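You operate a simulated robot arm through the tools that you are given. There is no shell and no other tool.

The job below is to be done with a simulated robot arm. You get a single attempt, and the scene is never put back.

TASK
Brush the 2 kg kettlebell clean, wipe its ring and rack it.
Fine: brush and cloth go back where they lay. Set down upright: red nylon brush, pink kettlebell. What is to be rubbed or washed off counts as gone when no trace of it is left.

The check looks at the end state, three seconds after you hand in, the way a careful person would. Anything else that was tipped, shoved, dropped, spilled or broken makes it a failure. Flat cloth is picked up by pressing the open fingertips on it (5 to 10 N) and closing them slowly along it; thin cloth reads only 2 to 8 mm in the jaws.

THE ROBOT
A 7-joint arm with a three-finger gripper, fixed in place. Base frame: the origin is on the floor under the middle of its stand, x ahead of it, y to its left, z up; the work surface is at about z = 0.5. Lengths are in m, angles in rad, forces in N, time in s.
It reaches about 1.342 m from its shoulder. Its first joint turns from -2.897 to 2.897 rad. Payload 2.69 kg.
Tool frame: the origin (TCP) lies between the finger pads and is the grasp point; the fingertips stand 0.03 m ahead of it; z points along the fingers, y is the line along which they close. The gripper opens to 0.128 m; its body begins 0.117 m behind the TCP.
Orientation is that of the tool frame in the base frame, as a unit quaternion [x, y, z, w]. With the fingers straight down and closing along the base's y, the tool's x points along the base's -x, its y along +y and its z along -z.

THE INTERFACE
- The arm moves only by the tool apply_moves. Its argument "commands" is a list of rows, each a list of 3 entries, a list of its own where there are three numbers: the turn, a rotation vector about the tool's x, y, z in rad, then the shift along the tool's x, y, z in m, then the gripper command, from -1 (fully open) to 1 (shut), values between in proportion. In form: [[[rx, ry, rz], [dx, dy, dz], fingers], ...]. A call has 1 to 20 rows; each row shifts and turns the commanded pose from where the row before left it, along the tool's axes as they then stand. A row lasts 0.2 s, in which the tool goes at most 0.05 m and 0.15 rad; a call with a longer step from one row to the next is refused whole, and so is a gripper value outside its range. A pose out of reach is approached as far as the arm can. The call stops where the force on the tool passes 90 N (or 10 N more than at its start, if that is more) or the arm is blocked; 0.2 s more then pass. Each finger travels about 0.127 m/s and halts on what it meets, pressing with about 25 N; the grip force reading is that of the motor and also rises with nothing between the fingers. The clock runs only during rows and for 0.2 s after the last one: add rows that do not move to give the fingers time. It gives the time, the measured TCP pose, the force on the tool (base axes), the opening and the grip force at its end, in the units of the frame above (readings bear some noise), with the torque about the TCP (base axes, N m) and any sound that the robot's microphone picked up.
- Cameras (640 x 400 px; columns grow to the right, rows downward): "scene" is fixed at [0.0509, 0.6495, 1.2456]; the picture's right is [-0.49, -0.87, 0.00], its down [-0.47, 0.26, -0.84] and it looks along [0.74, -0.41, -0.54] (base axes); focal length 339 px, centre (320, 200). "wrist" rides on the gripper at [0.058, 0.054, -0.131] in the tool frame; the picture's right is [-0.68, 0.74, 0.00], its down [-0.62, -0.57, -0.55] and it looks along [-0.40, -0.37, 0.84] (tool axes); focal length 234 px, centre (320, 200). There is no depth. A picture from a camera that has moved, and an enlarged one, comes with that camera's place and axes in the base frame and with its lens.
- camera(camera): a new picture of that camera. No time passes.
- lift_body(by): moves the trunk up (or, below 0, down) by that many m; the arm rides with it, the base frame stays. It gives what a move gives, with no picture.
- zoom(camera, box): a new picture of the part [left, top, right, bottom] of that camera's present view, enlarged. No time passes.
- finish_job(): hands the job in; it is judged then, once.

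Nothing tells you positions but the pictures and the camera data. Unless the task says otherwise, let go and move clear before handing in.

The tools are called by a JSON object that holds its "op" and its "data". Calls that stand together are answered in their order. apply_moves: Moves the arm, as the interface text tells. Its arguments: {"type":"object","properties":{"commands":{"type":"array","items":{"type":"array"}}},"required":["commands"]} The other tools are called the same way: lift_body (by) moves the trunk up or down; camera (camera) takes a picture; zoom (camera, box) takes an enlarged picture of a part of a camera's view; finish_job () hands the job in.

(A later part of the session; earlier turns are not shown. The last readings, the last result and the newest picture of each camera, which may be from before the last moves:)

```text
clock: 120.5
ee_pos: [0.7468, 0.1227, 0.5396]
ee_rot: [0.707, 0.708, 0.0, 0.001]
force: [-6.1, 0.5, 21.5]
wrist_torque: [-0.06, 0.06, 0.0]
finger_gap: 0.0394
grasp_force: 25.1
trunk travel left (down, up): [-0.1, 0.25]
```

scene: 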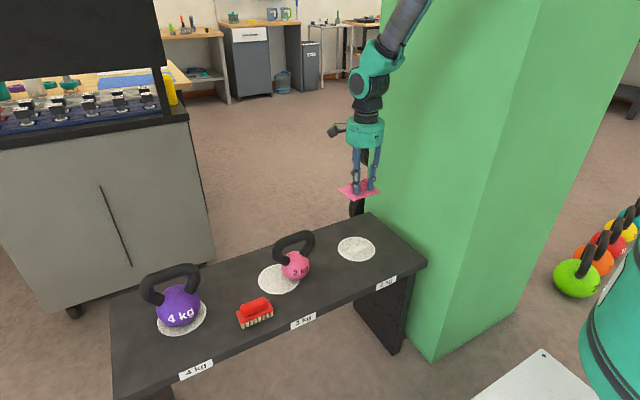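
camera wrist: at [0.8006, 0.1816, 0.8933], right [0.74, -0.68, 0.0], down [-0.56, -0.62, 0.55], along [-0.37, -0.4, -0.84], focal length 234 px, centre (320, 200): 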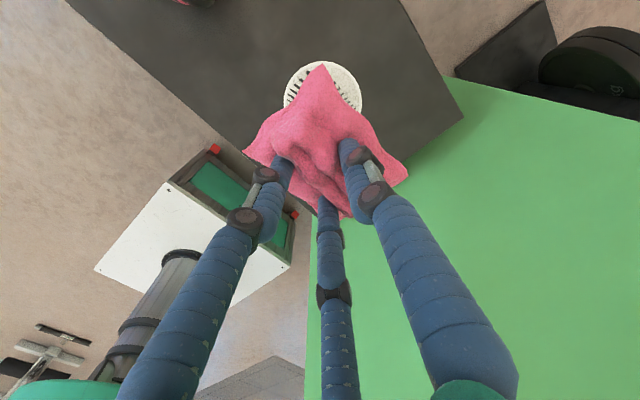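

{"op": "apply_moves", "data": {"commands": [[[0, 0, 0], [0, 0, -0.0005], 1], [[0, 0, 0], [0.01, 0, 0], 1], [[0, 0, 0], [0.01, 0, 0], 1], [[0, 0, 0], [-0.01, 0, 0], 1], [[0, 0, 0], [-0.01, 0, 0], 1], [[0, 0, 0], [-0.01, 0, 0], 1], [[0, 0, 0], [-0.01, 0, 0], 1], [[0, 0, 0], [0.01, 0, 0], 1], [[0, 0, 0], [0.01, 0, 0], 1]]}}

{"op": "zoom", "data": {"camera": "scene", "box": [300, 180, 420, 290]}}

{"op": "camera", "data": {"camera": "wrist"}}

```text
clock: 122.5
ee_pos: [0.7468, 0.1246, 0.5396]
ee_rot: [0.707, 0.707, 0.0, 0.0]
force: [1.2, -16.3, 19.6]
wrist_torque: [-0.64, -0.14, -0.17]
finger_gap: 0.0392
grasp_force: 25.3
trunk travel left (down, up): [-0.1, 0.25]
```

```text
3.64 times, centred on (360, 235) of scene
camera zoom: at [0.0509, 0.6495, 1.2456], right [-0.49, -0.87, 0.0], down [-0.47, 0.26, -0.84], along [0.74, -0.41, -0.54], focal length 1234 px, centre (174, 73)
```

zoom: 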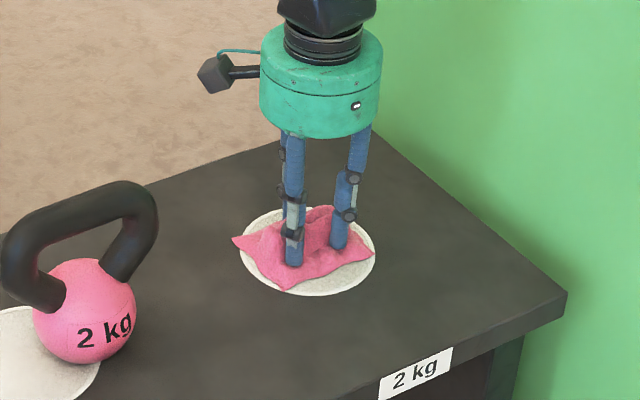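

```text
taken
camera wrist: at [0.8001, 0.181, 0.6706], right [0.74, -0.68, 0.0], down [-0.57, -0.62, 0.55], along [-0.37, -0.4, -0.84], focal length 234 px, centre (320, 200)
```

wrist: 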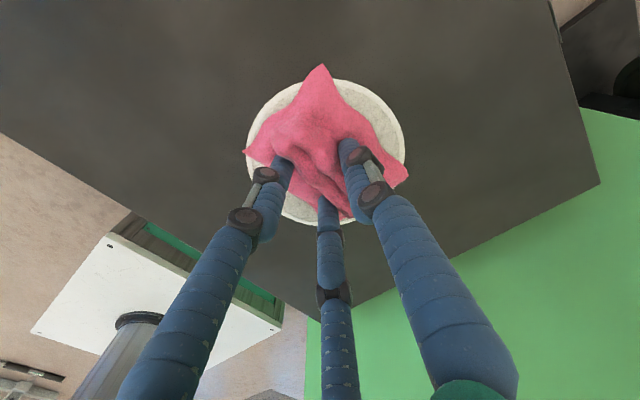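

{"op": "apply_moves", "data": {"commands": [[[0, 0, 0], [0, 0, -0.0004], 1], [[0, 0, 0], [0, 0.012, 0], 1], [[0, 0, 0], [0, 0.012, 0], 1], [[0, 0, 0], [0, -0.012, 0], 1], [[0, 0, 0], [0, -0.012, 0], 1], [[0, 0, 0], [0, -0.012, 0], 1], [[0, 0, 0], [0, -0.012, 0], 1], [[0, 0, 0], [0, 0.012, 0], 1], [[0, 0, 0], [0, 0.012, 0], 1], [[0, 0, 0], [0.012, 0, 0], 1], [[0, 0, 0], [0.012, 0, 0], 1], [[0, 0, 0], [-0.012, 0, 0], 1], [[0, 0, 0], [-0.012, 0, 0], 1], [[0, 0, 0], [-0.012, 0, 0], 1], [[0, 0, 0], [-0.012, 0, 0], 1], [[0, 0, 0], [0.012, 0, 0], 1], [[0, 0, 0], [0.012, 0, 0], 1]]}}

{"op": "apply_moves", "data": {"commands": [[[0, 0, 0], [0, 0, -0.01], 1], [[0, 0, 0], [0, 0, -0.03], 1], [[0, 0, 0], [0, 0.04, -0.03], 1], [[0, 0, 0], [0, 0.04, -0.02], 1], [[0, 0, 0], [0, 0.03, 0], 1], [[0, 0, 0], [0, 0, 0], 1]]}}

{"op": "zoom", "data": {"camera": "scene", "box": [300, 200, 420, 290]}}

{"op": "camera", "data": {"camera": "wrist"}}

```text
clock: 126.1
ee_pos: [0.7464, 0.1237, 0.5388]
ee_rot: [0.706, 0.708, 0.0, 0.0]
force: [-0.8, 0.5, 5.3]
wrist_torque: [-0.03, -0.07, 0.1]
finger_gap: 0.0392
grasp_force: 25.1
trunk travel left (down, up): [-0.1, 0.25]
```

```text
clock: 127.5
ee_pos: [0.8579, 0.1238, 0.6285]
ee_rot: [0.706, 0.708, -0.001, -0.001]
force: [0.2, -0.1, 0.4]
wrist_torque: [0.0, 0.02, -0.02]
finger_gap: 0.039
grasp_force: 25.1
trunk travel left (down, up): [-0.1, 0.25]
```

```text
4.44 times, centred on (360, 245) of scene
camera zoom: at [0.0509, 0.6495, 1.2456], right [-0.49, -0.87, 0.0], down [-0.47, 0.26, -0.84], along [0.74, -0.41, -0.54], focal length 1508 px, centre (142, 0)
```

zoom: 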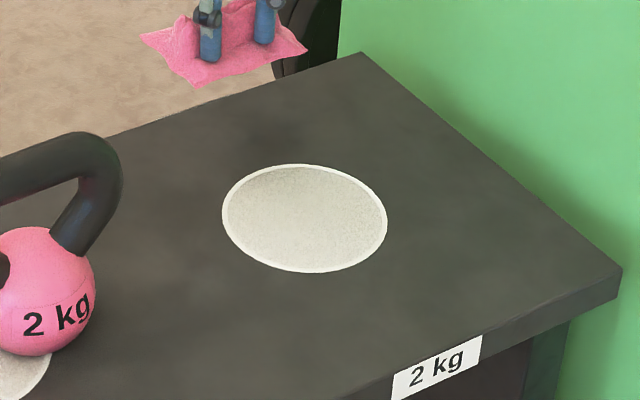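

```text
taken
camera wrist: at [0.9109, 0.1828, 0.7594], right [0.74, -0.68, 0.0], down [-0.56, -0.62, 0.55], along [-0.37, -0.4, -0.84], focal length 234 px, centre (320, 200)
```

wrist: 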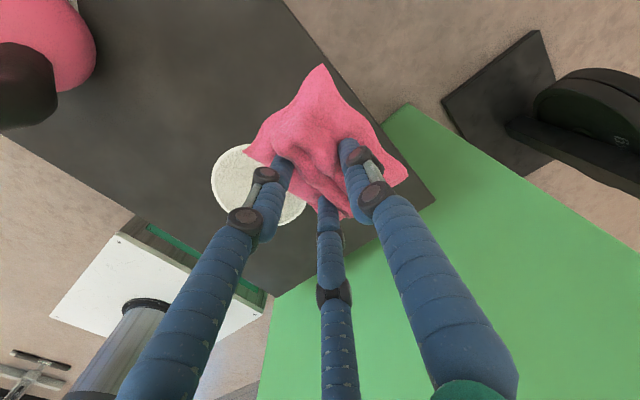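

{"op": "zoom", "data": {"camera": "scene", "box": [335, 230, 380, 268]}}

{"op": "zoom", "data": {"camera": "scene", "box": [250, 250, 320, 300]}}

{"op": "zoom", "data": {"camera": "wrist", "box": [200, 130, 320, 240]}}

```text
10.53 times, centred on (358, 249) of scene
camera zoom: at [0.0509, 0.6495, 1.2456], right [-0.49, -0.87, 0.0], down [-0.47, 0.26, -0.84], along [0.74, -0.41, -0.54], focal length 3571 px, centre (-75, -316)
```

zoom: 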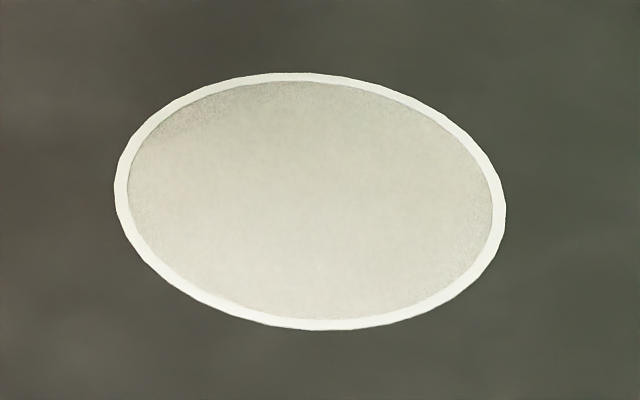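

```text
8.00 times, centred on (285, 275) of scene
camera zoom: at [0.0509, 0.6495, 1.2456], right [-0.49, -0.87, 0.0], down [-0.47, 0.26, -0.84], along [0.74, -0.41, -0.54], focal length 2714 px, centre (600, -400)
```

zoom: 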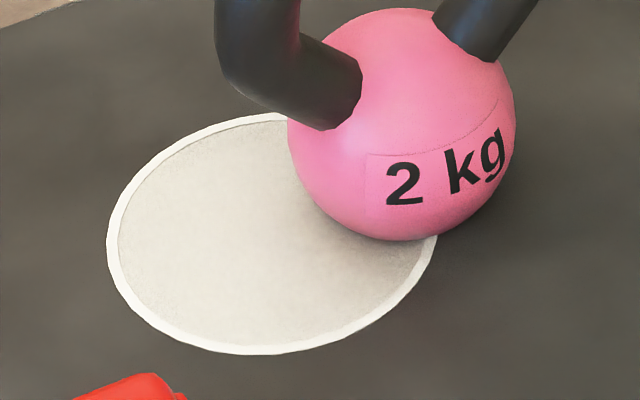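

```text
3.64 times, centred on (260, 185) of wrist
camera zoom: at [0.9109, 0.1828, 0.7594], right [0.74, -0.68, 0.0], down [-0.56, -0.62, 0.55], along [-0.37, -0.4, -0.84], focal length 852 px, centre (538, 254)
```

zoom: 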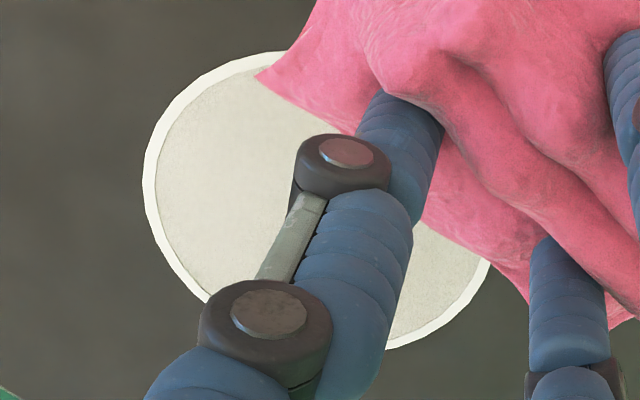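

The ring looks clean and uniform now. For certainty I'll make one more light pass over it.

{"op": "apply_moves", "data": {"commands": [[[0, 0, 0], [0, -0.03, 0], 1], [[0, 0, 0], [0, -0.04, 0.02], 1], [[0, 0, 0], [0, -0.04, 0.03], 1], [[0, 0, 0], [0, 0, 0.03], 1], [[0, 0, 0], [0, 0, 0.0095], 1], [[0, 0, 0], [0, 0, 0.0005], 1]]}}

{"op": "apply_moves", "data": {"commands": [[[0, 0, 0], [0.012, 0, 0], 1], [[0, 0, 0], [0.012, 0, 0], 1], [[0, 0, 0], [0, 0.012, 0], 1], [[0, 0, 0], [-0.012, 0, 0], 1], [[0, 0, 0], [-0.012, 0, 0], 1], [[0, 0, 0], [-0.012, 0, 0], 1], [[0, 0, 0], [-0.012, 0, 0], 1], [[0, 0, 0], [0, -0.012, 0], 1], [[0, 0, 0], [0, -0.012, 0], 1], [[0, 0, 0], [0.012, 0, 0], 1], [[0, 0, 0], [0.012, 0, 0], 1], [[0, 0, 0], [0.012, 0, 0], 1], [[0, 0, 0], [0.012, 0, 0], 1], [[0, 0, 0], [0, 0.012, 0], 1], [[0, 0, 0], [-0.012, 0, 0], 1], [[0, 0, 0], [-0.012, 0, 0], 1]]}}

{"op": "apply_moves", "data": {"commands": [[[0, 0, 0], [0, 0, -0.01], 1], [[0, 0, 0], [0, 0, -0.04], 1], [[0, 0, 0], [0, 0, -0.045], 1], [[0, 0, 0], [0, 0, -0.045], 1], [[0, 0, 0], [0, 0, -0.045], 1], [[0, 0, 0], [0, 0, -0.035], 1], [[0, 0, 0], [0, 0, 0], 1]]}}

{"op": "zoom", "data": {"camera": "scene", "box": [300, 200, 420, 290]}}

{"op": "camera", "data": {"camera": "scene"}}

```text
clock: 128.9
ee_pos: [0.7458, 0.1233, 0.5396]
ee_rot: [0.707, 0.707, 0.0, -0.001]
force: [-2.9, -0.9, 4.9]
wrist_torque: [-0.01, -0.04, 0.02]
finger_gap: 0.0391
grasp_force: 25.2
trunk travel left (down, up): [-0.1, 0.25]
```

```text
clock: 132.3
ee_pos: [0.7475, 0.1243, 0.5395]
ee_rot: [0.706, 0.708, 0.0, 0.0]
force: [2.1, 1.8, 9.2]
wrist_torque: [0.17, -0.19, 0.01]
finger_gap: 0.0388
grasp_force: 24.8
trunk travel left (down, up): [-0.1, 0.25]
```

```text
clock: 133.9
ee_pos: [0.7461, 0.1235, 0.7588]
ee_rot: [0.706, 0.708, 0.0, 0.0]
force: [0.2, -0.2, 0.1]
wrist_torque: [0.0, -0.03, -0.02]
finger_gap: 0.0394
grasp_force: 25.3
trunk travel left (down, up): [-0.1, 0.25]
```

```text
4.44 times, centred on (360, 245) of scene
camera zoom: at [0.0509, 0.6495, 1.2456], right [-0.49, -0.87, 0.0], down [-0.47, 0.26, -0.84], along [0.74, -0.41, -0.54], focal length 1508 px, centre (142, 0)
```

zoom: 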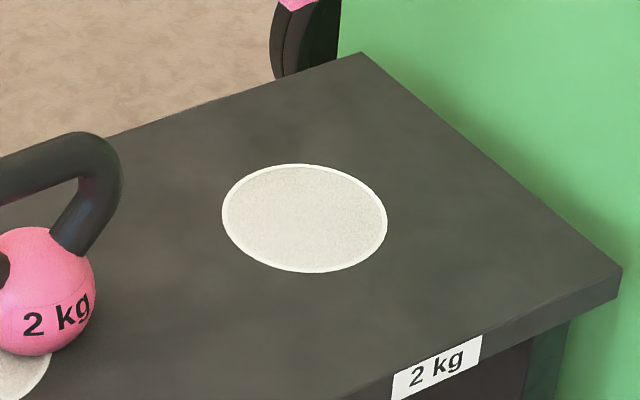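

```text
taken
```

scene: 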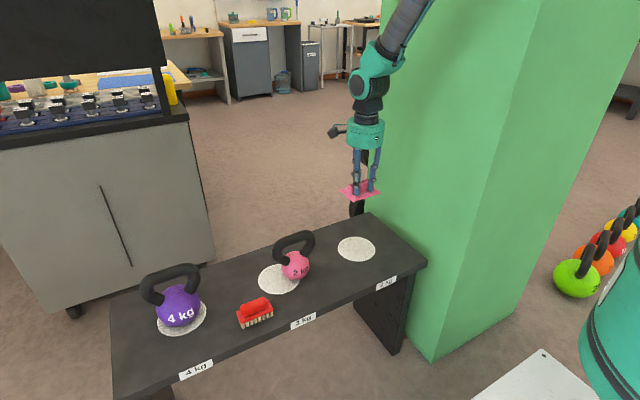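

The ring is clean. Now I'll carry the cloth back to where it lay.

{"op": "apply_moves", "data": {"commands": [[[0, 0, 0], [0.03988, 0.00913, 0], 1], [[0, 0, 0], [0.03988, 0.00913, 0], 1], [[0, 0, 0], [0.03988, 0.00913, 0], 1], [[0, 0, 0], [0.03988, 0.00913, 0], 1], [[0, 0, 0], [0.03988, 0.00913, 0], 1], [[0, 0, 0], [0.03988, 0.00913, 0], 1], [[0, 0, 0], [0.03988, 0.00913, 0], 1], [[0, 0, 0], [0.03988, 0.00913, 0], 1], [[0, 0, 0], [0.03988, 0.00913, 0], 1], [[0, 0, 0], [0.03988, 0.00913, 0], 1], [[0, 0, 0], [0, 0, 0.045], 1], [[0, 0, 0], [0, 0, 0.045], 1], [[0, 0, 0], [0, 0, 0.045], 1], [[0, 0, 0], [0, 0, 0.045], 1], [[0, 0, 0], [0, 0, 0.025], 1], [[0, 0, 0], [0, 0, 0], 1]]}}

{"op": "zoom", "data": {"camera": "scene", "box": [190, 220, 270, 300]}}

{"op": "zoom", "data": {"camera": "wrist", "box": [220, 50, 400, 230]}}

```text
clock: 137.3
ee_pos: [0.8376, 0.5232, 0.5543]
ee_rot: [0.706, 0.708, 0.0, -0.001]
force: [-0.1, -0.1, -1.5]
wrist_torque: [0.0, 0.04, -0.02]
finger_gap: 0.0393
grasp_force: 25.7
trunk travel left (down, up): [-0.1, 0.25]
```

```text
5.00 times, centred on (230, 260) of scene
camera zoom: at [0.0509, 0.6495, 1.2456], right [-0.49, -0.87, 0.0], down [-0.47, 0.26, -0.84], along [0.74, -0.41, -0.54], focal length 1696 px, centre (770, -100)
```

zoom: 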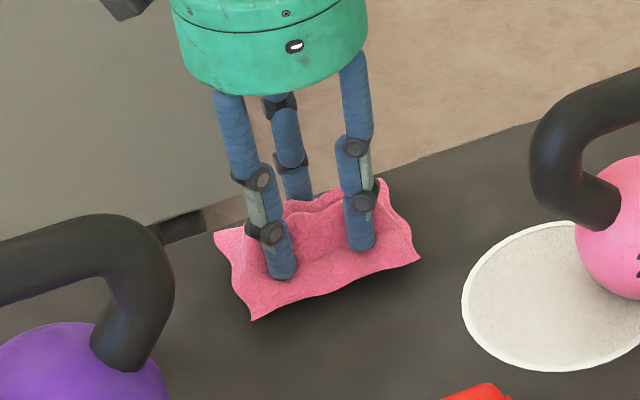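

```text
2.22 times, centred on (310, 140) of wrist
camera zoom: at [0.8905, 0.5813, 0.6852], right [0.74, -0.68, 0.0], down [-0.56, -0.62, 0.55], along [-0.37, -0.4, -0.84], focal length 520 px, centre (342, 333)
```

zoom: 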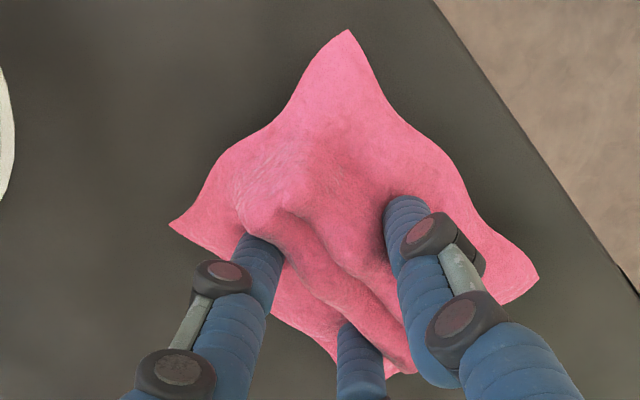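

The position matches the original within about 2 mm. I'll lower the last centimetre and release.

{"op": "apply_moves", "data": {"commands": [[[0, 0, 0], [0, -0.0005, 0.008], 1], [[0, 0, 0], [0, 0, 0.0045], 1], [[0, 0, 0], [0, 0, 0], 1]]}}

{"op": "apply_moves", "data": {"commands": [[[0, 0, 0], [0, 0, 0.0015], 1], [[0, 0, 0], [0, 0, 0], 1]]}}

```text
clock: 138.1
ee_pos: [0.8378, 0.5228, 0.5418]
ee_rot: [0.707, 0.708, 0.0, 0.0]
force: [0.0, 0.6, -0.6]
wrist_torque: [-0.01, 0.04, -0.05]
finger_gap: 0.0391
grasp_force: 25.5
trunk travel left (down, up): [-0.1, 0.25]
```

```text
clock: 138.7
ee_pos: [0.8363, 0.5219, 0.5401]
ee_rot: [0.706, 0.708, 0.0, 0.0]
force: [0.6, -0.3, -0.9]
wrist_torque: [0.02, 0.0, 0.03]
finger_gap: 0.0396
grasp_force: 25.3
trunk travel left (down, up): [-0.1, 0.25]
```

{"op": "apply_moves", "data": {"commands": [[[0, 0, 0], [0, 0, 0.001], 1], [[0, 0, 0], [0, 0, 0], 1]]}}

{"op": "apply_moves", "data": {"commands": [[[0, 0, 0], [0, 0, 0], 0.3], [[0, 0, 0], [0, 0, 0], 0.2], [[0, 0, 0], [0, 0, 0], 0.1], [[0, 0, 0], [0, 0, 0], 0.0], [[0, 0, 0], [0, 0, 0], -0.1]]}}

{"op": "zoom", "data": {"camera": "scene", "box": [190, 220, 270, 300]}}

{"op": "zoom", "data": {"camera": "wrist", "box": [220, 50, 400, 230]}}

```text
clock: 139.3
ee_pos: [0.8373, 0.5215, 0.5402]
ee_rot: [0.706, 0.708, 0.0, 0.0]
force: [-1.7, -1.1, 2.4]
wrist_torque: [-0.04, -0.09, -0.02]
finger_gap: 0.0392
grasp_force: 25.4
trunk travel left (down, up): [-0.1, 0.25]
```

```text
clock: 140.5
ee_pos: [0.8369, 0.5221, 0.5392]
ee_rot: [0.706, 0.708, 0.0, -0.001]
force: [0.3, -0.3, 0.1]
wrist_torque: [0.0, 0.0, 0.0]
finger_gap: 0.0705
grasp_force: 0.1
trunk travel left (down, up): [-0.1, 0.25]
```

```text
5.00 times, centred on (230, 260) of scene
camera zoom: at [0.0509, 0.6495, 1.2456], right [-0.49, -0.87, 0.0], down [-0.47, 0.26, -0.84], along [0.74, -0.41, -0.54], focal length 1696 px, centre (770, -100)
```

zoom: 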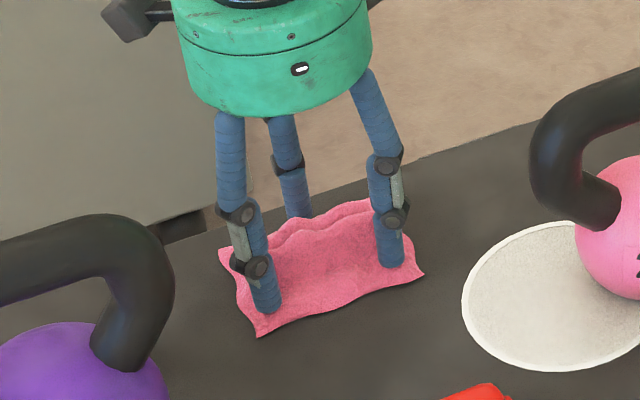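

```text
2.22 times, centred on (310, 140) of wrist
camera zoom: at [0.8903, 0.5808, 0.6704], right [0.74, -0.68, 0.0], down [-0.56, -0.62, 0.55], along [-0.37, -0.4, -0.84], focal length 520 px, centre (342, 333)
```

zoom: 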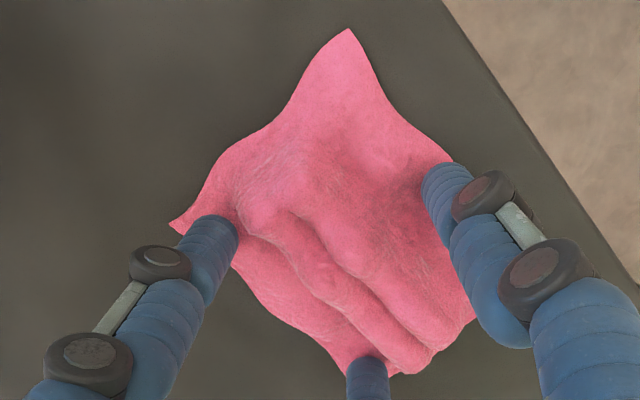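

Released. I'll lift straight up and check the cloth stays put.

{"op": "apply_moves", "data": {"commands": [[[0, 0, 0], [0, 0, -0.01], -0.1], [[0, 0, 0], [0, 0, -0.03], -0.1], [[0, 0, 0], [0, 0, -0.04], -0.1], [[0, 0, 0], [0, 0, -0.045], -0.1], [[0, 0, 0], [0, 0, -0.045], -0.1], [[0, 0, 0], [0, 0, -0.045], -0.1], [[0, 0, 0], [0, 0, 0], -0.1]]}}

{"op": "zoom", "data": {"camera": "scene", "box": [200, 210, 420, 350]}}

{"op": "camera", "data": {"camera": "wrist"}}

```text
clock: 142.1
ee_pos: [0.8363, 0.5223, 0.7547]
ee_rot: [0.707, 0.707, 0.0, 0.0]
force: [0.3, -0.2, 0.8]
wrist_torque: [-0.02, -0.04, 0.01]
finger_gap: 0.0706
grasp_force: 0.1
trunk travel left (down, up): [-0.1, 0.25]
```

```text
2.86 times, centred on (310, 280) of scene
camera zoom: at [0.0509, 0.6495, 1.2456], right [-0.49, -0.87, 0.0], down [-0.47, 0.26, -0.84], along [0.74, -0.41, -0.54], focal length 969 px, centre (349, -29)
```

zoom: 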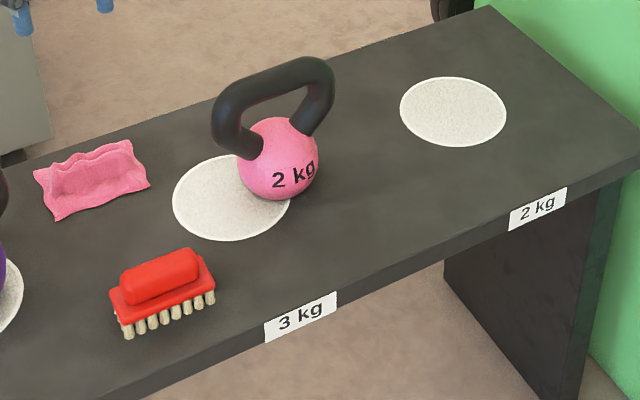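

```text
taken
camera wrist: at [0.8898, 0.5802, 0.8864], right [0.74, -0.68, 0.0], down [-0.57, -0.62, 0.55], along [-0.37, -0.4, -0.84], focal length 234 px, centre (320, 200)
```

wrist: 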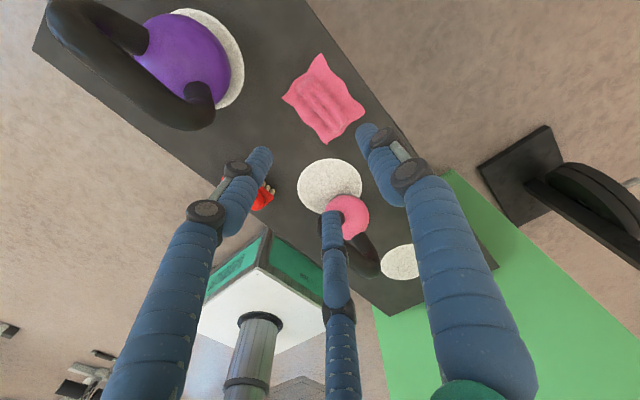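

The cloth and brush are back in place. Now the kettlebell: I'll take a good look at its exact position and yaw before gripping the handle.

{"op": "apply_moves", "data": {"commands": [[[0, 0, 0], [-0.0275, -0.003, -0.022], -0.3], [[0, 0, 0], [-0.0275, -0.003, -0.022], -0.3], [[0, 0, 0], [-0.0275, -0.002, -0.022], -0.3], [[0, 0, 0], [0, 0, 0], -0.3]]}}

{"op": "zoom", "data": {"camera": "wrist", "box": [240, 120, 420, 280]}}

{"op": "camera", "data": {"camera": "wrist"}}

{"op": "zoom", "data": {"camera": "scene", "box": [260, 220, 340, 300]}}

```text
clock: 143.1
ee_pos: [0.8293, 0.4387, 0.8203]
ee_rot: [0.706, 0.708, 0.0, 0.0]
force: [-0.3, -0.2, -0.3]
wrist_torque: [0.08, -0.03, 0.02]
finger_gap: 0.0832
grasp_force: 0.1
trunk travel left (down, up): [-0.1, 0.25]
```

```text
2.50 times, centred on (330, 200) of wrist
camera zoom: at [0.8826, 0.4974, 0.9516], right [0.74, -0.68, 0.0], down [-0.56, -0.62, 0.55], along [-0.37, -0.4, -0.84], focal length 585 px, centre (295, 200)
```

zoom: 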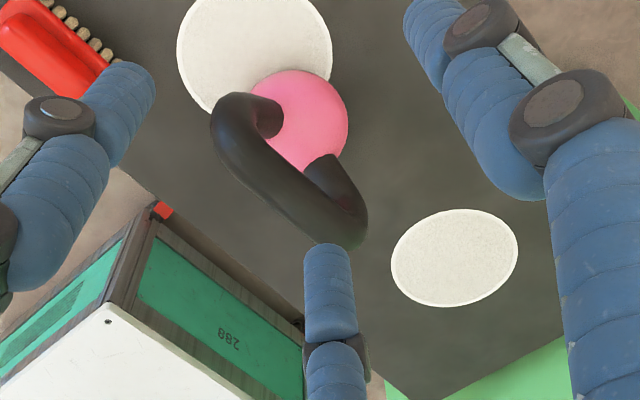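

```text
taken
camera wrist: at [0.8826, 0.4974, 0.9516], right [0.74, -0.68, 0.0], down [-0.56, -0.62, 0.55], along [-0.37, -0.4, -0.84], focal length 234 px, centre (320, 200)
```

wrist: 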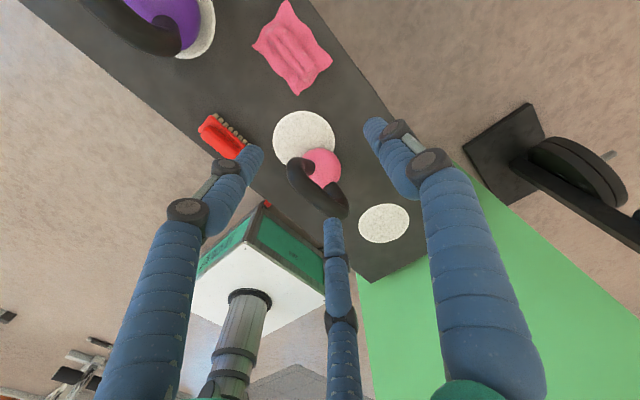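

```text
5.00 times, centred on (300, 260) of scene
camera zoom: at [0.0509, 0.6495, 1.2456], right [-0.49, -0.87, 0.0], down [-0.47, 0.26, -0.84], along [0.74, -0.41, -0.54], focal length 1696 px, centre (420, -100)
```

zoom: 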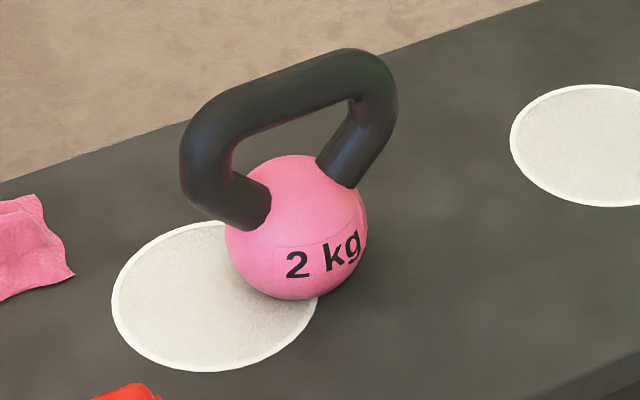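

The kettlebell's handle is centred near (0.747, 0.350, 0.635), with yaw about 5°. I'll align the gripper (thumb behind the bar, finger pair in front) and move above it.

{"op": "apply_moves", "data": {"commands": [[[0, 0, -0.087], [0, 0, 0], -0.28], [[0, 0, 0], [-0.0203, -0.0244, 0.005], -0.28], [[0, 0, 0], [-0.0203, -0.0244, 0.005], -0.28], [[0, 0, 0], [-0.0203, -0.0244, 0.005], -0.28], [[0, 0, 0], [-0.0203, -0.0244, 0.005], -0.28], [[0, 0, 0], [0, 0, 0.04], -0.28], [[0, 0, 0], [0, 0, 0.03], -0.28], [[0, 0, 0], [0, 0, 0], -0.28]]}}

{"op": "camera", "data": {"camera": "wrist"}}

{"op": "zoom", "data": {"camera": "scene", "box": [240, 180, 360, 300]}}

```text
clock: 144.9
ee_pos: [0.7387, 0.3513, 0.7281]
ee_rot: [0.676, 0.737, -0.001, -0.001]
force: [0.5, 0.7, -0.3]
wrist_torque: [-0.03, 0.04, 0.0]
finger_gap: 0.0819
grasp_force: 0.1
trunk travel left (down, up): [-0.1, 0.25]
```

```text
taken
camera wrist: at [0.7866, 0.4136, 0.8607], right [0.79, -0.61, 0.0], down [-0.51, -0.66, 0.55], along [-0.33, -0.44, -0.84], focal length 234 px, centre (320, 200)
```

wrist: 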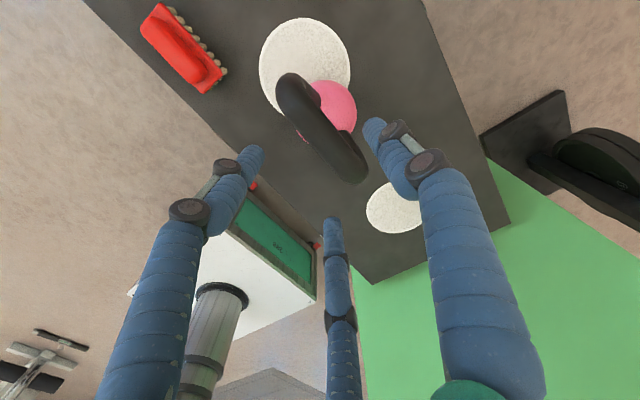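

```text
3.33 times, centred on (300, 240) of scene
camera zoom: at [0.0509, 0.6495, 1.2456], right [-0.49, -0.87, 0.0], down [-0.47, 0.26, -0.84], along [0.74, -0.41, -0.54], focal length 1131 px, centre (387, 67)
```

zoom: 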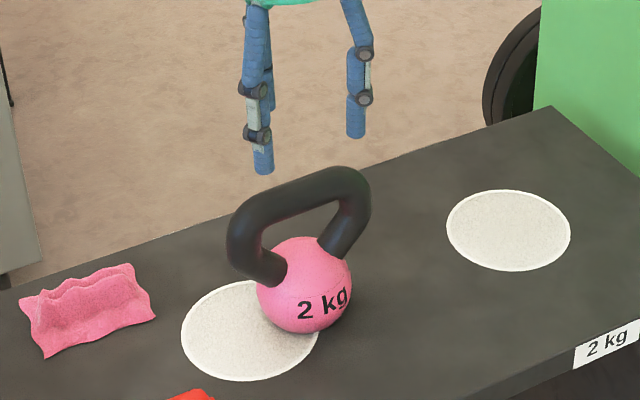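

{"op": "zoom", "data": {"camera": "wrist", "box": [250, 60, 390, 200]}}

```text
2.86 times, centred on (320, 130) of wrist
camera zoom: at [0.7866, 0.4136, 0.8607], right [0.79, -0.61, 0.0], down [-0.51, -0.66, 0.55], along [-0.33, -0.44, -0.84], focal length 669 px, centre (320, 400)
```

zoom: 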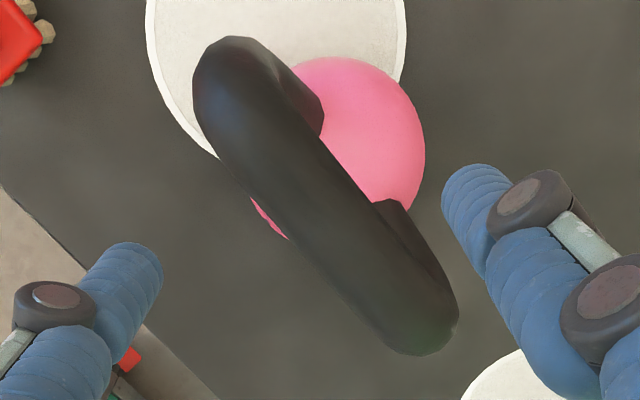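

Alignment looks good. I'll descend so the fingers pass either side of the bar.

{"op": "apply_moves", "data": {"commands": [[[0, 0, 0], [-0.003, 0, 0.02], -0.28], [[0, 0, 0], [0, 0, 0.025], -0.28], [[0, 0, 0], [0, 0, 0.02], -0.28], [[0, 0, 0], [0, 0, 0.02], -0.28], [[0, 0, 0], [0, 0, 0], -0.28]]}}

{"op": "camera", "data": {"camera": "wrist"}}

{"op": "zoom", "data": {"camera": "scene", "box": [250, 190, 350, 290]}}

```text
clock: 146.1
ee_pos: [0.7385, 0.3477, 0.6457]
ee_rot: [0.676, 0.737, -0.001, 0.0]
force: [-0.9, -0.8, -0.2]
wrist_torque: [0.03, 0.01, 0.02]
finger_gap: 0.0819
grasp_force: 0.1
trunk travel left (down, up): [-0.1, 0.25]
```

```text
taken
camera wrist: at [0.7865, 0.4109, 0.7761], right [0.79, -0.61, 0.0], down [-0.51, -0.66, 0.55], along [-0.33, -0.44, -0.84], focal length 234 px, centre (320, 200)
```

wrist: 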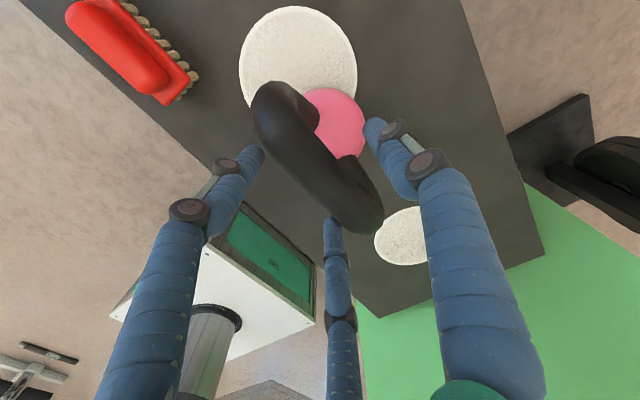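

```text
4.00 times, centred on (300, 240) of scene
camera zoom: at [0.0509, 0.6495, 1.2456], right [-0.49, -0.87, 0.0], down [-0.47, 0.26, -0.84], along [0.74, -0.41, -0.54], focal length 1357 px, centre (400, 40)
```

zoom: 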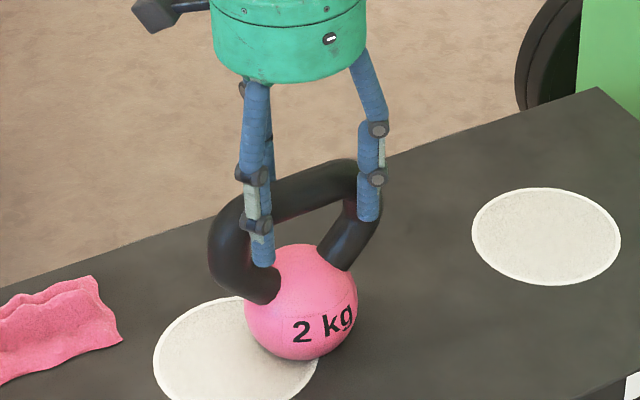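

{"op": "apply_moves", "data": {"commands": [[[0, 0, 0], [0, 0, 0.005], -0.2], [[0, 0, 0], [0, 0, 0], -0.05], [[0, 0, 0], [0, 0, 0], 0.1], [[0, 0, 0], [0, 0, 0], 0.15], [[0, 0, 0], [0, 0, 0], 0.15]]}}

{"op": "zoom", "data": {"camera": "wrist", "box": [220, 60, 420, 240]}}

{"op": "zoom", "data": {"camera": "scene", "box": [250, 190, 350, 290]}}

```text
clock: 147.3
ee_pos: [0.7376, 0.3473, 0.641]
ee_rot: [0.676, 0.737, -0.001, 0.0]
force: [-3.1, -0.6, -1.1]
wrist_torque: [-0.01, 0.04, -0.07]
finger_gap: 0.0556
grasp_force: 0.8
trunk travel left (down, up): [-0.1, 0.25]
```

```text
2.22 times, centred on (320, 150) of wrist
camera zoom: at [0.7863, 0.4108, 0.7708], right [0.79, -0.61, 0.0], down [-0.51, -0.66, 0.55], along [-0.33, -0.44, -0.84], focal length 520 px, centre (320, 311)
```

zoom: 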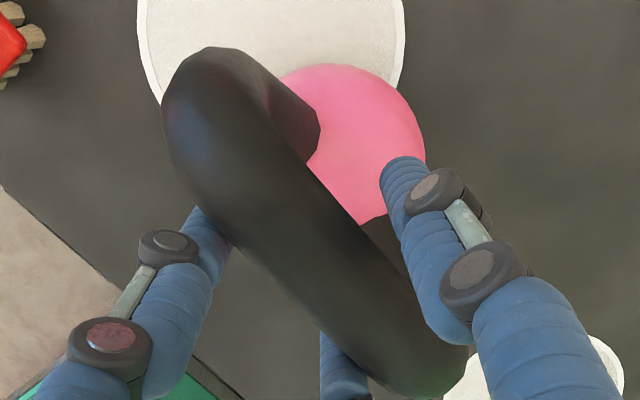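

```text
4.00 times, centred on (300, 240) of scene
camera zoom: at [0.0509, 0.6495, 1.2456], right [-0.49, -0.87, 0.0], down [-0.47, 0.26, -0.84], along [0.74, -0.41, -0.54], focal length 1357 px, centre (400, 40)
```

zoom: 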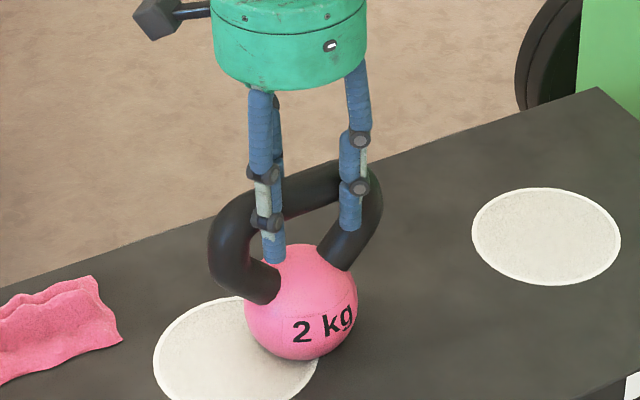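

The finger pair touches the bar first, so I'll shift 4 mm back and continue closing evenly.

{"op": "apply_moves", "data": {"commands": [[[0, 0, 0], [0, -0.0045, 0], 0.15], [[0, 0, 0], [0, 0, 0], 0.2], [[0, 0, 0], [0, 0, 0], 0.25], [[0, 0, 0], [0, 0, 0], 0.28], [[0, 0, 0], [0, 0, 0], 0.28]]}}

{"op": "zoom", "data": {"camera": "wrist", "box": [220, 60, 420, 240]}}

{"op": "zoom", "data": {"camera": "scene", "box": [250, 190, 350, 290]}}

```text
clock: 148.5
ee_pos: [0.7341, 0.3476, 0.6398]
ee_rot: [0.676, 0.737, -0.001, 0.0]
force: [3.7, -0.3, 1.5]
wrist_torque: [0.01, -0.04, -0.03]
finger_gap: 0.0482
grasp_force: 1.8
trunk travel left (down, up): [-0.1, 0.25]
```

```text
2.22 times, centred on (320, 150) of wrist
camera zoom: at [0.7824, 0.4106, 0.7714], right [0.79, -0.61, 0.0], down [-0.51, -0.66, 0.55], along [-0.33, -0.44, -0.84], focal length 520 px, centre (320, 311)
```

zoom: 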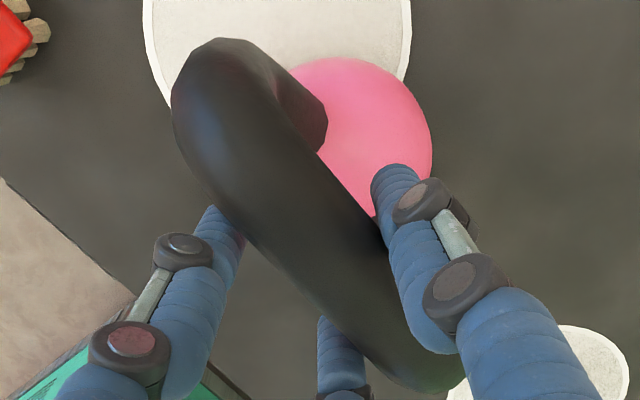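

```text
4.00 times, centred on (300, 240) of scene
camera zoom: at [0.0509, 0.6495, 1.2456], right [-0.49, -0.87, 0.0], down [-0.47, 0.26, -0.84], along [0.74, -0.41, -0.54], focal length 1357 px, centre (400, 40)
```

zoom: 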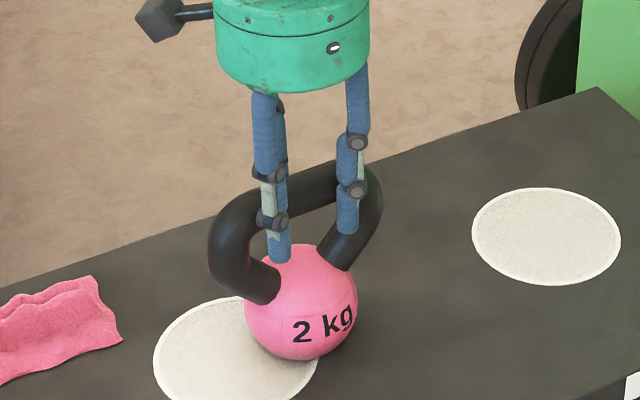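

{"op": "apply_moves", "data": {"commands": [[[0, 0, 0], [0, 0, 0], 0.35], [[0, 0, 0], [0, 0, 0], 0.42], [[0, 0, 0], [0, 0, 0], 0.5], [[0, 0, 0], [0, 0, 0], 0.5], [[0, 0, 0], [0, 0, 0], 0.5]]}}

{"op": "zoom", "data": {"camera": "wrist", "box": [220, 60, 420, 240]}}

{"op": "zoom", "data": {"camera": "scene", "box": [250, 190, 350, 290]}}

```text
clock: 149.7
ee_pos: [0.7343, 0.348, 0.6398]
ee_rot: [0.676, 0.737, 0.0, 0.0]
force: [5.2, 1.5, 6.7]
wrist_torque: [0.17, -0.21, -0.15]
finger_gap: 0.0441
grasp_force: 25.3
trunk travel left (down, up): [-0.1, 0.25]
```

```text
2.22 times, centred on (320, 150) of wrist
camera zoom: at [0.7824, 0.4107, 0.7718], right [0.79, -0.61, 0.0], down [-0.51, -0.66, 0.55], along [-0.33, -0.43, -0.84], focal length 520 px, centre (320, 311)
```

zoom: 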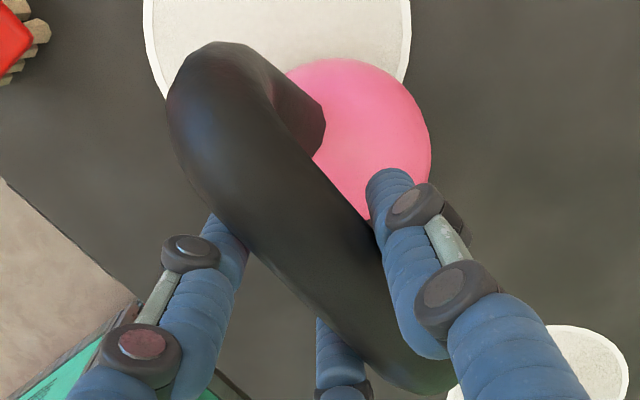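

```text
4.00 times, centred on (300, 240) of scene
camera zoom: at [0.0509, 0.6495, 1.2456], right [-0.49, -0.87, 0.0], down [-0.47, 0.26, -0.84], along [0.74, -0.41, -0.54], focal length 1357 px, centre (400, 40)
```

zoom: 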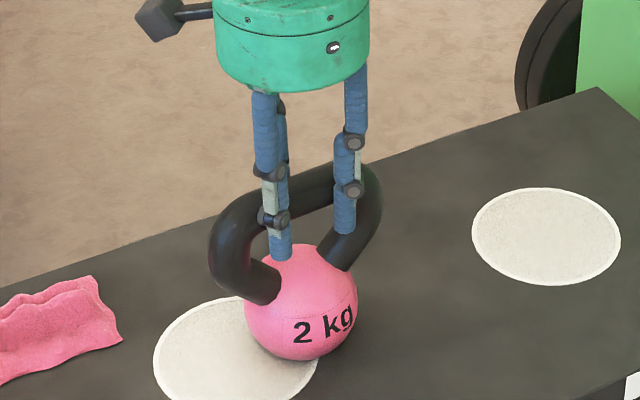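

The grip is firm (25 N) and the kettlebell is steady. I'll try a tiny lift and check the load.

{"op": "apply_moves", "data": {"commands": [[[0, 0, 0], [0, 0, -0.003], 0.5], [[0, 0, 0], [0, 0, -0.003], 0.5], [[0, 0, 0], [0, 0, -0.004], 0.5], [[0, 0, 0], [0, 0, 0], 0.5]]}}

{"op": "zoom", "data": {"camera": "scene", "box": [250, 190, 350, 290]}}

```text
clock: 150.7
ee_pos: [0.7335, 0.348, 0.6488]
ee_rot: [0.675, 0.737, -0.002, 0.0]
force: [0.1, -0.4, -19.2]
wrist_torque: [-0.03, 0.19, 0.0]
finger_gap: 0.0431
grasp_force: 25.1
trunk travel left (down, up): [-0.1, 0.25]
```

```text
4.00 times, centred on (300, 240) of scene
camera zoom: at [0.0509, 0.6495, 1.2456], right [-0.49, -0.87, 0.0], down [-0.47, 0.26, -0.84], along [0.74, -0.41, -0.54], focal length 1357 px, centre (400, 40)
```

zoom: 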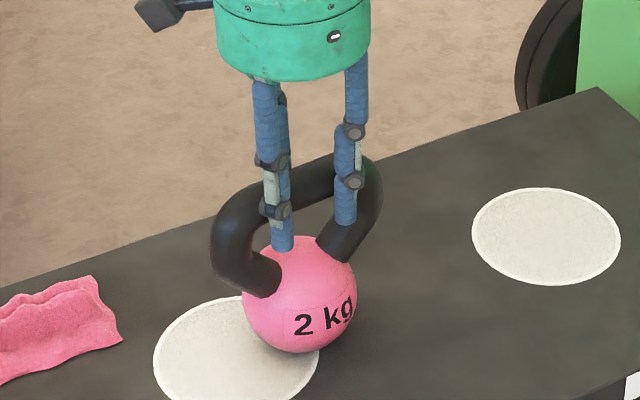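

The full 19 N weight is carried. I'll lift a little further and check for slip.

{"op": "apply_moves", "data": {"commands": [[[0, 0, 0], [0, 0, -0.006], 0.5], [[0, 0, 0], [0, 0, -0.008], 0.5], [[0, 0, 0], [0, 0, -0.01], 0.5], [[0, 0, 0], [0, 0, -0.006], 0.5], [[0, 0, 0], [0, 0, 0], 0.5], [[0, 0, 0], [0, 0, 0], 0.5], [[0, 0, 0], [0, 0, 0], 0.5]]}}

{"op": "zoom", "data": {"camera": "scene", "box": [250, 190, 350, 290]}}

{"op": "zoom", "data": {"camera": "wrist", "box": [220, 60, 420, 240]}}

```text
clock: 152.3
ee_pos: [0.7346, 0.3487, 0.6795]
ee_rot: [0.676, 0.737, -0.001, 0.0]
force: [-0.9, -0.2, -20.0]
wrist_torque: [-0.05, 0.19, 0.03]
finger_gap: 0.0428
grasp_force: 24.6
trunk travel left (down, up): [-0.1, 0.25]
```

```text
4.00 times, centred on (300, 240) of scene
camera zoom: at [0.0509, 0.6495, 1.2456], right [-0.49, -0.87, 0.0], down [-0.47, 0.26, -0.84], along [0.74, -0.41, -0.54], focal length 1357 px, centre (400, 40)
```

zoom: 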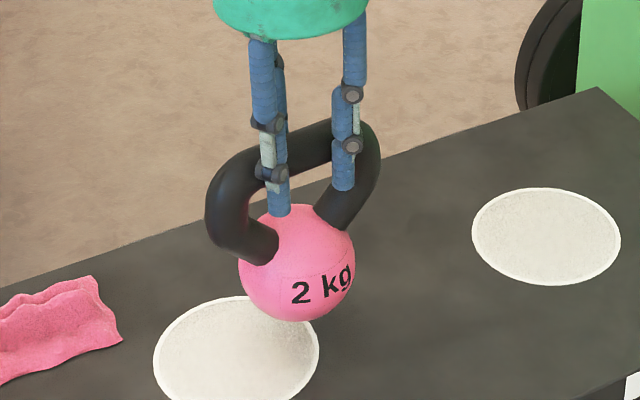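

```text
2.22 times, centred on (320, 150) of wrist
camera zoom: at [0.7826, 0.4104, 0.8105], right [0.79, -0.61, 0.0], down [-0.51, -0.66, 0.55], along [-0.34, -0.44, -0.84], focal length 520 px, centre (320, 311)
```

zoom: 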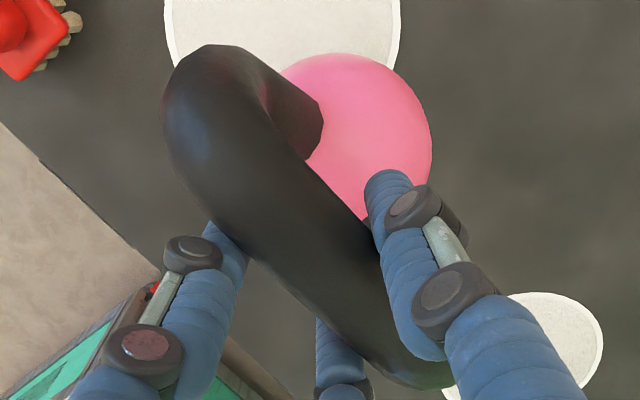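

Held without slip. I'll carry it slowly over to the 2 kg ring, squaring its yaw on the way.

{"op": "apply_moves", "data": {"commands": [[[0, 0, 0], [-0.008, -0.0005, 0], 0.5], [[0, 0, 0], [-0.0185, -0.0012, 0], 0.5], [[0, 0, 0], [-0.0185, -0.0012, 0], 0.5], [[0, 0, 0], [-0.0185, -0.0012, 0], 0.5], [[0, 0, 0], [-0.0185, -0.0012, 0], 0.5], [[0, 0, 0], [-0.0185, -0.0012, 0], 0.5], [[0, 0, 0], [-0.0185, -0.0012, 0], 0.5], [[0, 0, 0], [-0.0185, -0.0012, 0], 0.5], [[0, 0, 0], [-0.0185, -0.0012, 0], 0.5], [[0, 0, 0], [-0.0185, -0.0012, 0], 0.5], [[0, 0, 0], [-0.0185, -0.0012, 0], 0.5], [[0, 0, 0], [-0.0185, -0.0012, 0], 0.5], [[0, 0, 0.03], [-0.012, -0.0007, 0], 0.5], [[0, 0, 0.03], [-0.003, 0, 0], 0.5], [[0, 0, 0], [0, 0, 0], 0.5], [[0, 0, 0], [0, 0, 0], 0.5]]}}

{"op": "zoom", "data": {"camera": "scene", "box": [300, 180, 420, 290]}}

{"op": "camera", "data": {"camera": "wrist"}}

```text
clock: 155.7
ee_pos: [0.7404, 0.1206, 0.6793]
ee_rot: [0.697, 0.717, 0.0, -0.001]
force: [-0.3, 1.1, -20.2]
wrist_torque: [-0.03, 0.16, 0.03]
finger_gap: 0.0429
grasp_force: 25.0
trunk travel left (down, up): [-0.1, 0.25]
```

```text
3.64 times, centred on (360, 235) of scene
camera zoom: at [0.0509, 0.6495, 1.2456], right [-0.49, -0.87, 0.0], down [-0.47, 0.26, -0.84], along [0.74, -0.41, -0.54], focal length 1234 px, centre (174, 73)
```

zoom: 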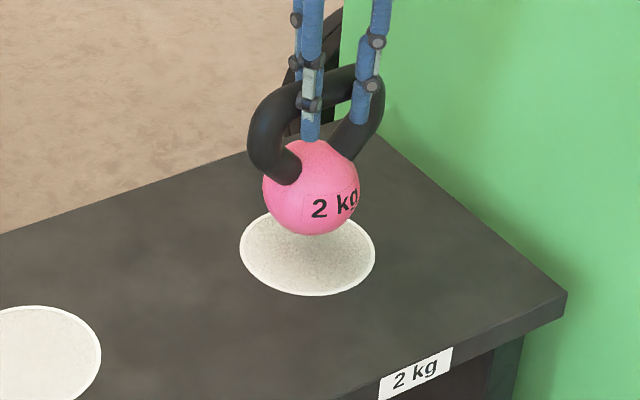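

```text
taken
camera wrist: at [0.7923, 0.1799, 0.8107], right [0.76, -0.66, 0.0], down [-0.55, -0.63, 0.55], along [-0.36, -0.41, -0.84], focal length 234 px, centre (320, 200)
```

wrist: 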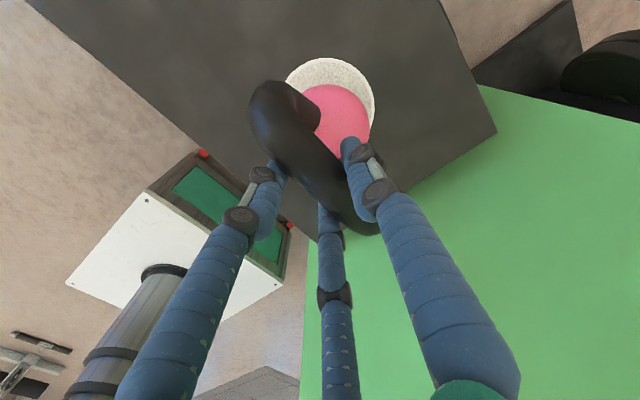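

The ball is within about 3 mm of the ring's centre. I'll nudge it and lower gently, watching the load.

{"op": "apply_moves", "data": {"commands": [[[0, 0, 0], [-0.002, 0.002, 0.01], 0.5], [[0, 0, 0], [0, 0, 0.012], 0.5], [[0, 0, 0], [0, 0, 0.009], 0.5], [[0, 0, 0], [0, 0, 0.003], 0.5], [[0, 0, 0], [0, 0, 0], 0.5]]}}

{"op": "zoom", "data": {"camera": "scene", "box": [300, 180, 420, 290]}}

{"op": "zoom", "data": {"camera": "wrist", "box": [220, 30, 420, 210]}}

```text
clock: 156.9
ee_pos: [0.742, 0.1171, 0.6459]
ee_rot: [0.697, 0.717, 0.0, -0.001]
force: [-0.2, -0.1, -20.2]
wrist_torque: [-0.02, 0.2, -0.02]
finger_gap: 0.043
grasp_force: 25.0
trunk travel left (down, up): [-0.1, 0.25]
```

```text
3.64 times, centred on (360, 235) of scene
camera zoom: at [0.0509, 0.6495, 1.2456], right [-0.49, -0.87, 0.0], down [-0.47, 0.26, -0.84], along [0.74, -0.41, -0.54], focal length 1234 px, centre (174, 73)
```

zoom: 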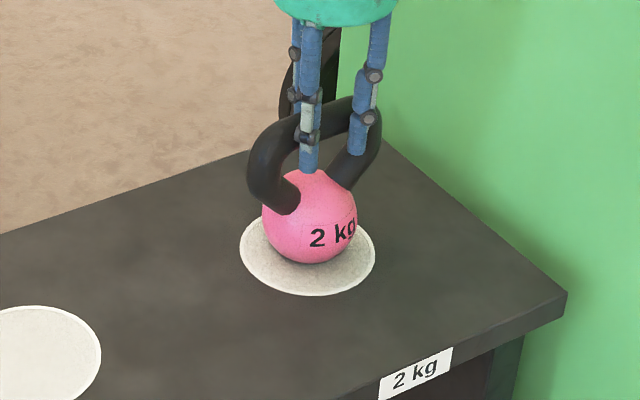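

```text
2.22 times, centred on (320, 120) of wrist
camera zoom: at [0.7939, 0.1782, 0.7765], right [0.76, -0.66, 0.0], down [-0.55, -0.63, 0.55], along [-0.36, -0.41, -0.84], focal length 520 px, centre (320, 378)
```

zoom: 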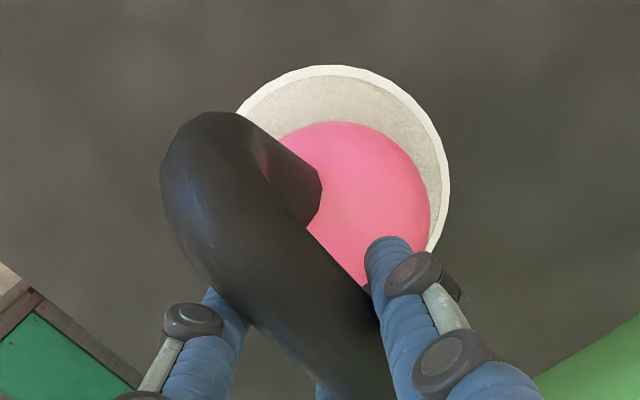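

{"op": "apply_moves", "data": {"commands": [[[0, 0, 0], [0, 0, 0.002], 0.5], [[0, 0, 0], [0, 0, 0.002], 0.5], [[0, 0, 0], [0, 0, 0], 0.5]]}}

{"op": "apply_moves", "data": {"commands": [[[0, 0, 0], [0, 0, 0.0015], 0.5], [[0, 0, 0], [0, 0, 0], 0.5]]}}

```text
clock: 157.7
ee_pos: [0.7421, 0.1186, 0.6414]
ee_rot: [0.697, 0.717, -0.001, 0.0]
force: [0.7, -0.7, -17.3]
wrist_torque: [-0.06, 0.17, 0.01]
finger_gap: 0.0428
grasp_force: 25.0
trunk travel left (down, up): [-0.1, 0.25]
```

```text
clock: 158.3
ee_pos: [0.7424, 0.1183, 0.642]
ee_rot: [0.698, 0.716, 0.001, 0.0]
force: [0.1, -1.3, -3.1]
wrist_torque: [-0.45, 0.34, 0.04]
finger_gap: 0.0427
grasp_force: 25.1
trunk travel left (down, up): [-0.1, 0.25]
```

{"op": "apply_moves", "data": {"commands": [[[0, 0, 0], [0, 0, 0.001], 0.5], [[0, 0, 0], [0, 0, 0], 0.5]]}}

{"op": "zoom", "data": {"camera": "scene", "box": [300, 180, 420, 290]}}

```text
clock: 158.9
ee_pos: [0.7439, 0.119, 0.6415]
ee_rot: [0.697, 0.717, 0.001, 0.001]
force: [3.2, 0.8, 11.2]
wrist_torque: [-0.36, -0.02, 0.07]
finger_gap: 0.0429
grasp_force: 25.2
trunk travel left (down, up): [-0.1, 0.25]
```

```text
3.64 times, centred on (360, 235) of scene
camera zoom: at [0.0509, 0.6495, 1.2456], right [-0.49, -0.87, 0.0], down [-0.47, 0.26, -0.84], along [0.74, -0.41, -0.54], focal length 1234 px, centre (174, 73)
```

zoom: 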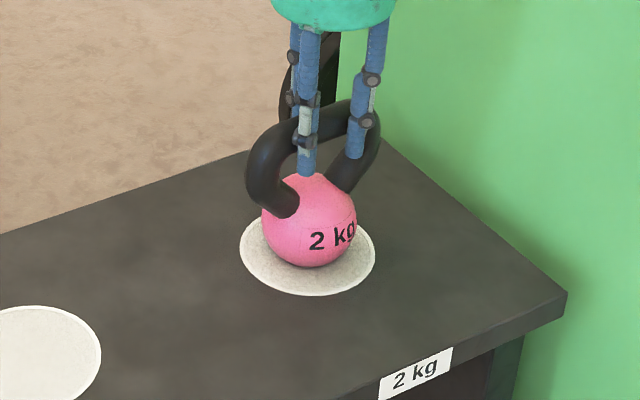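

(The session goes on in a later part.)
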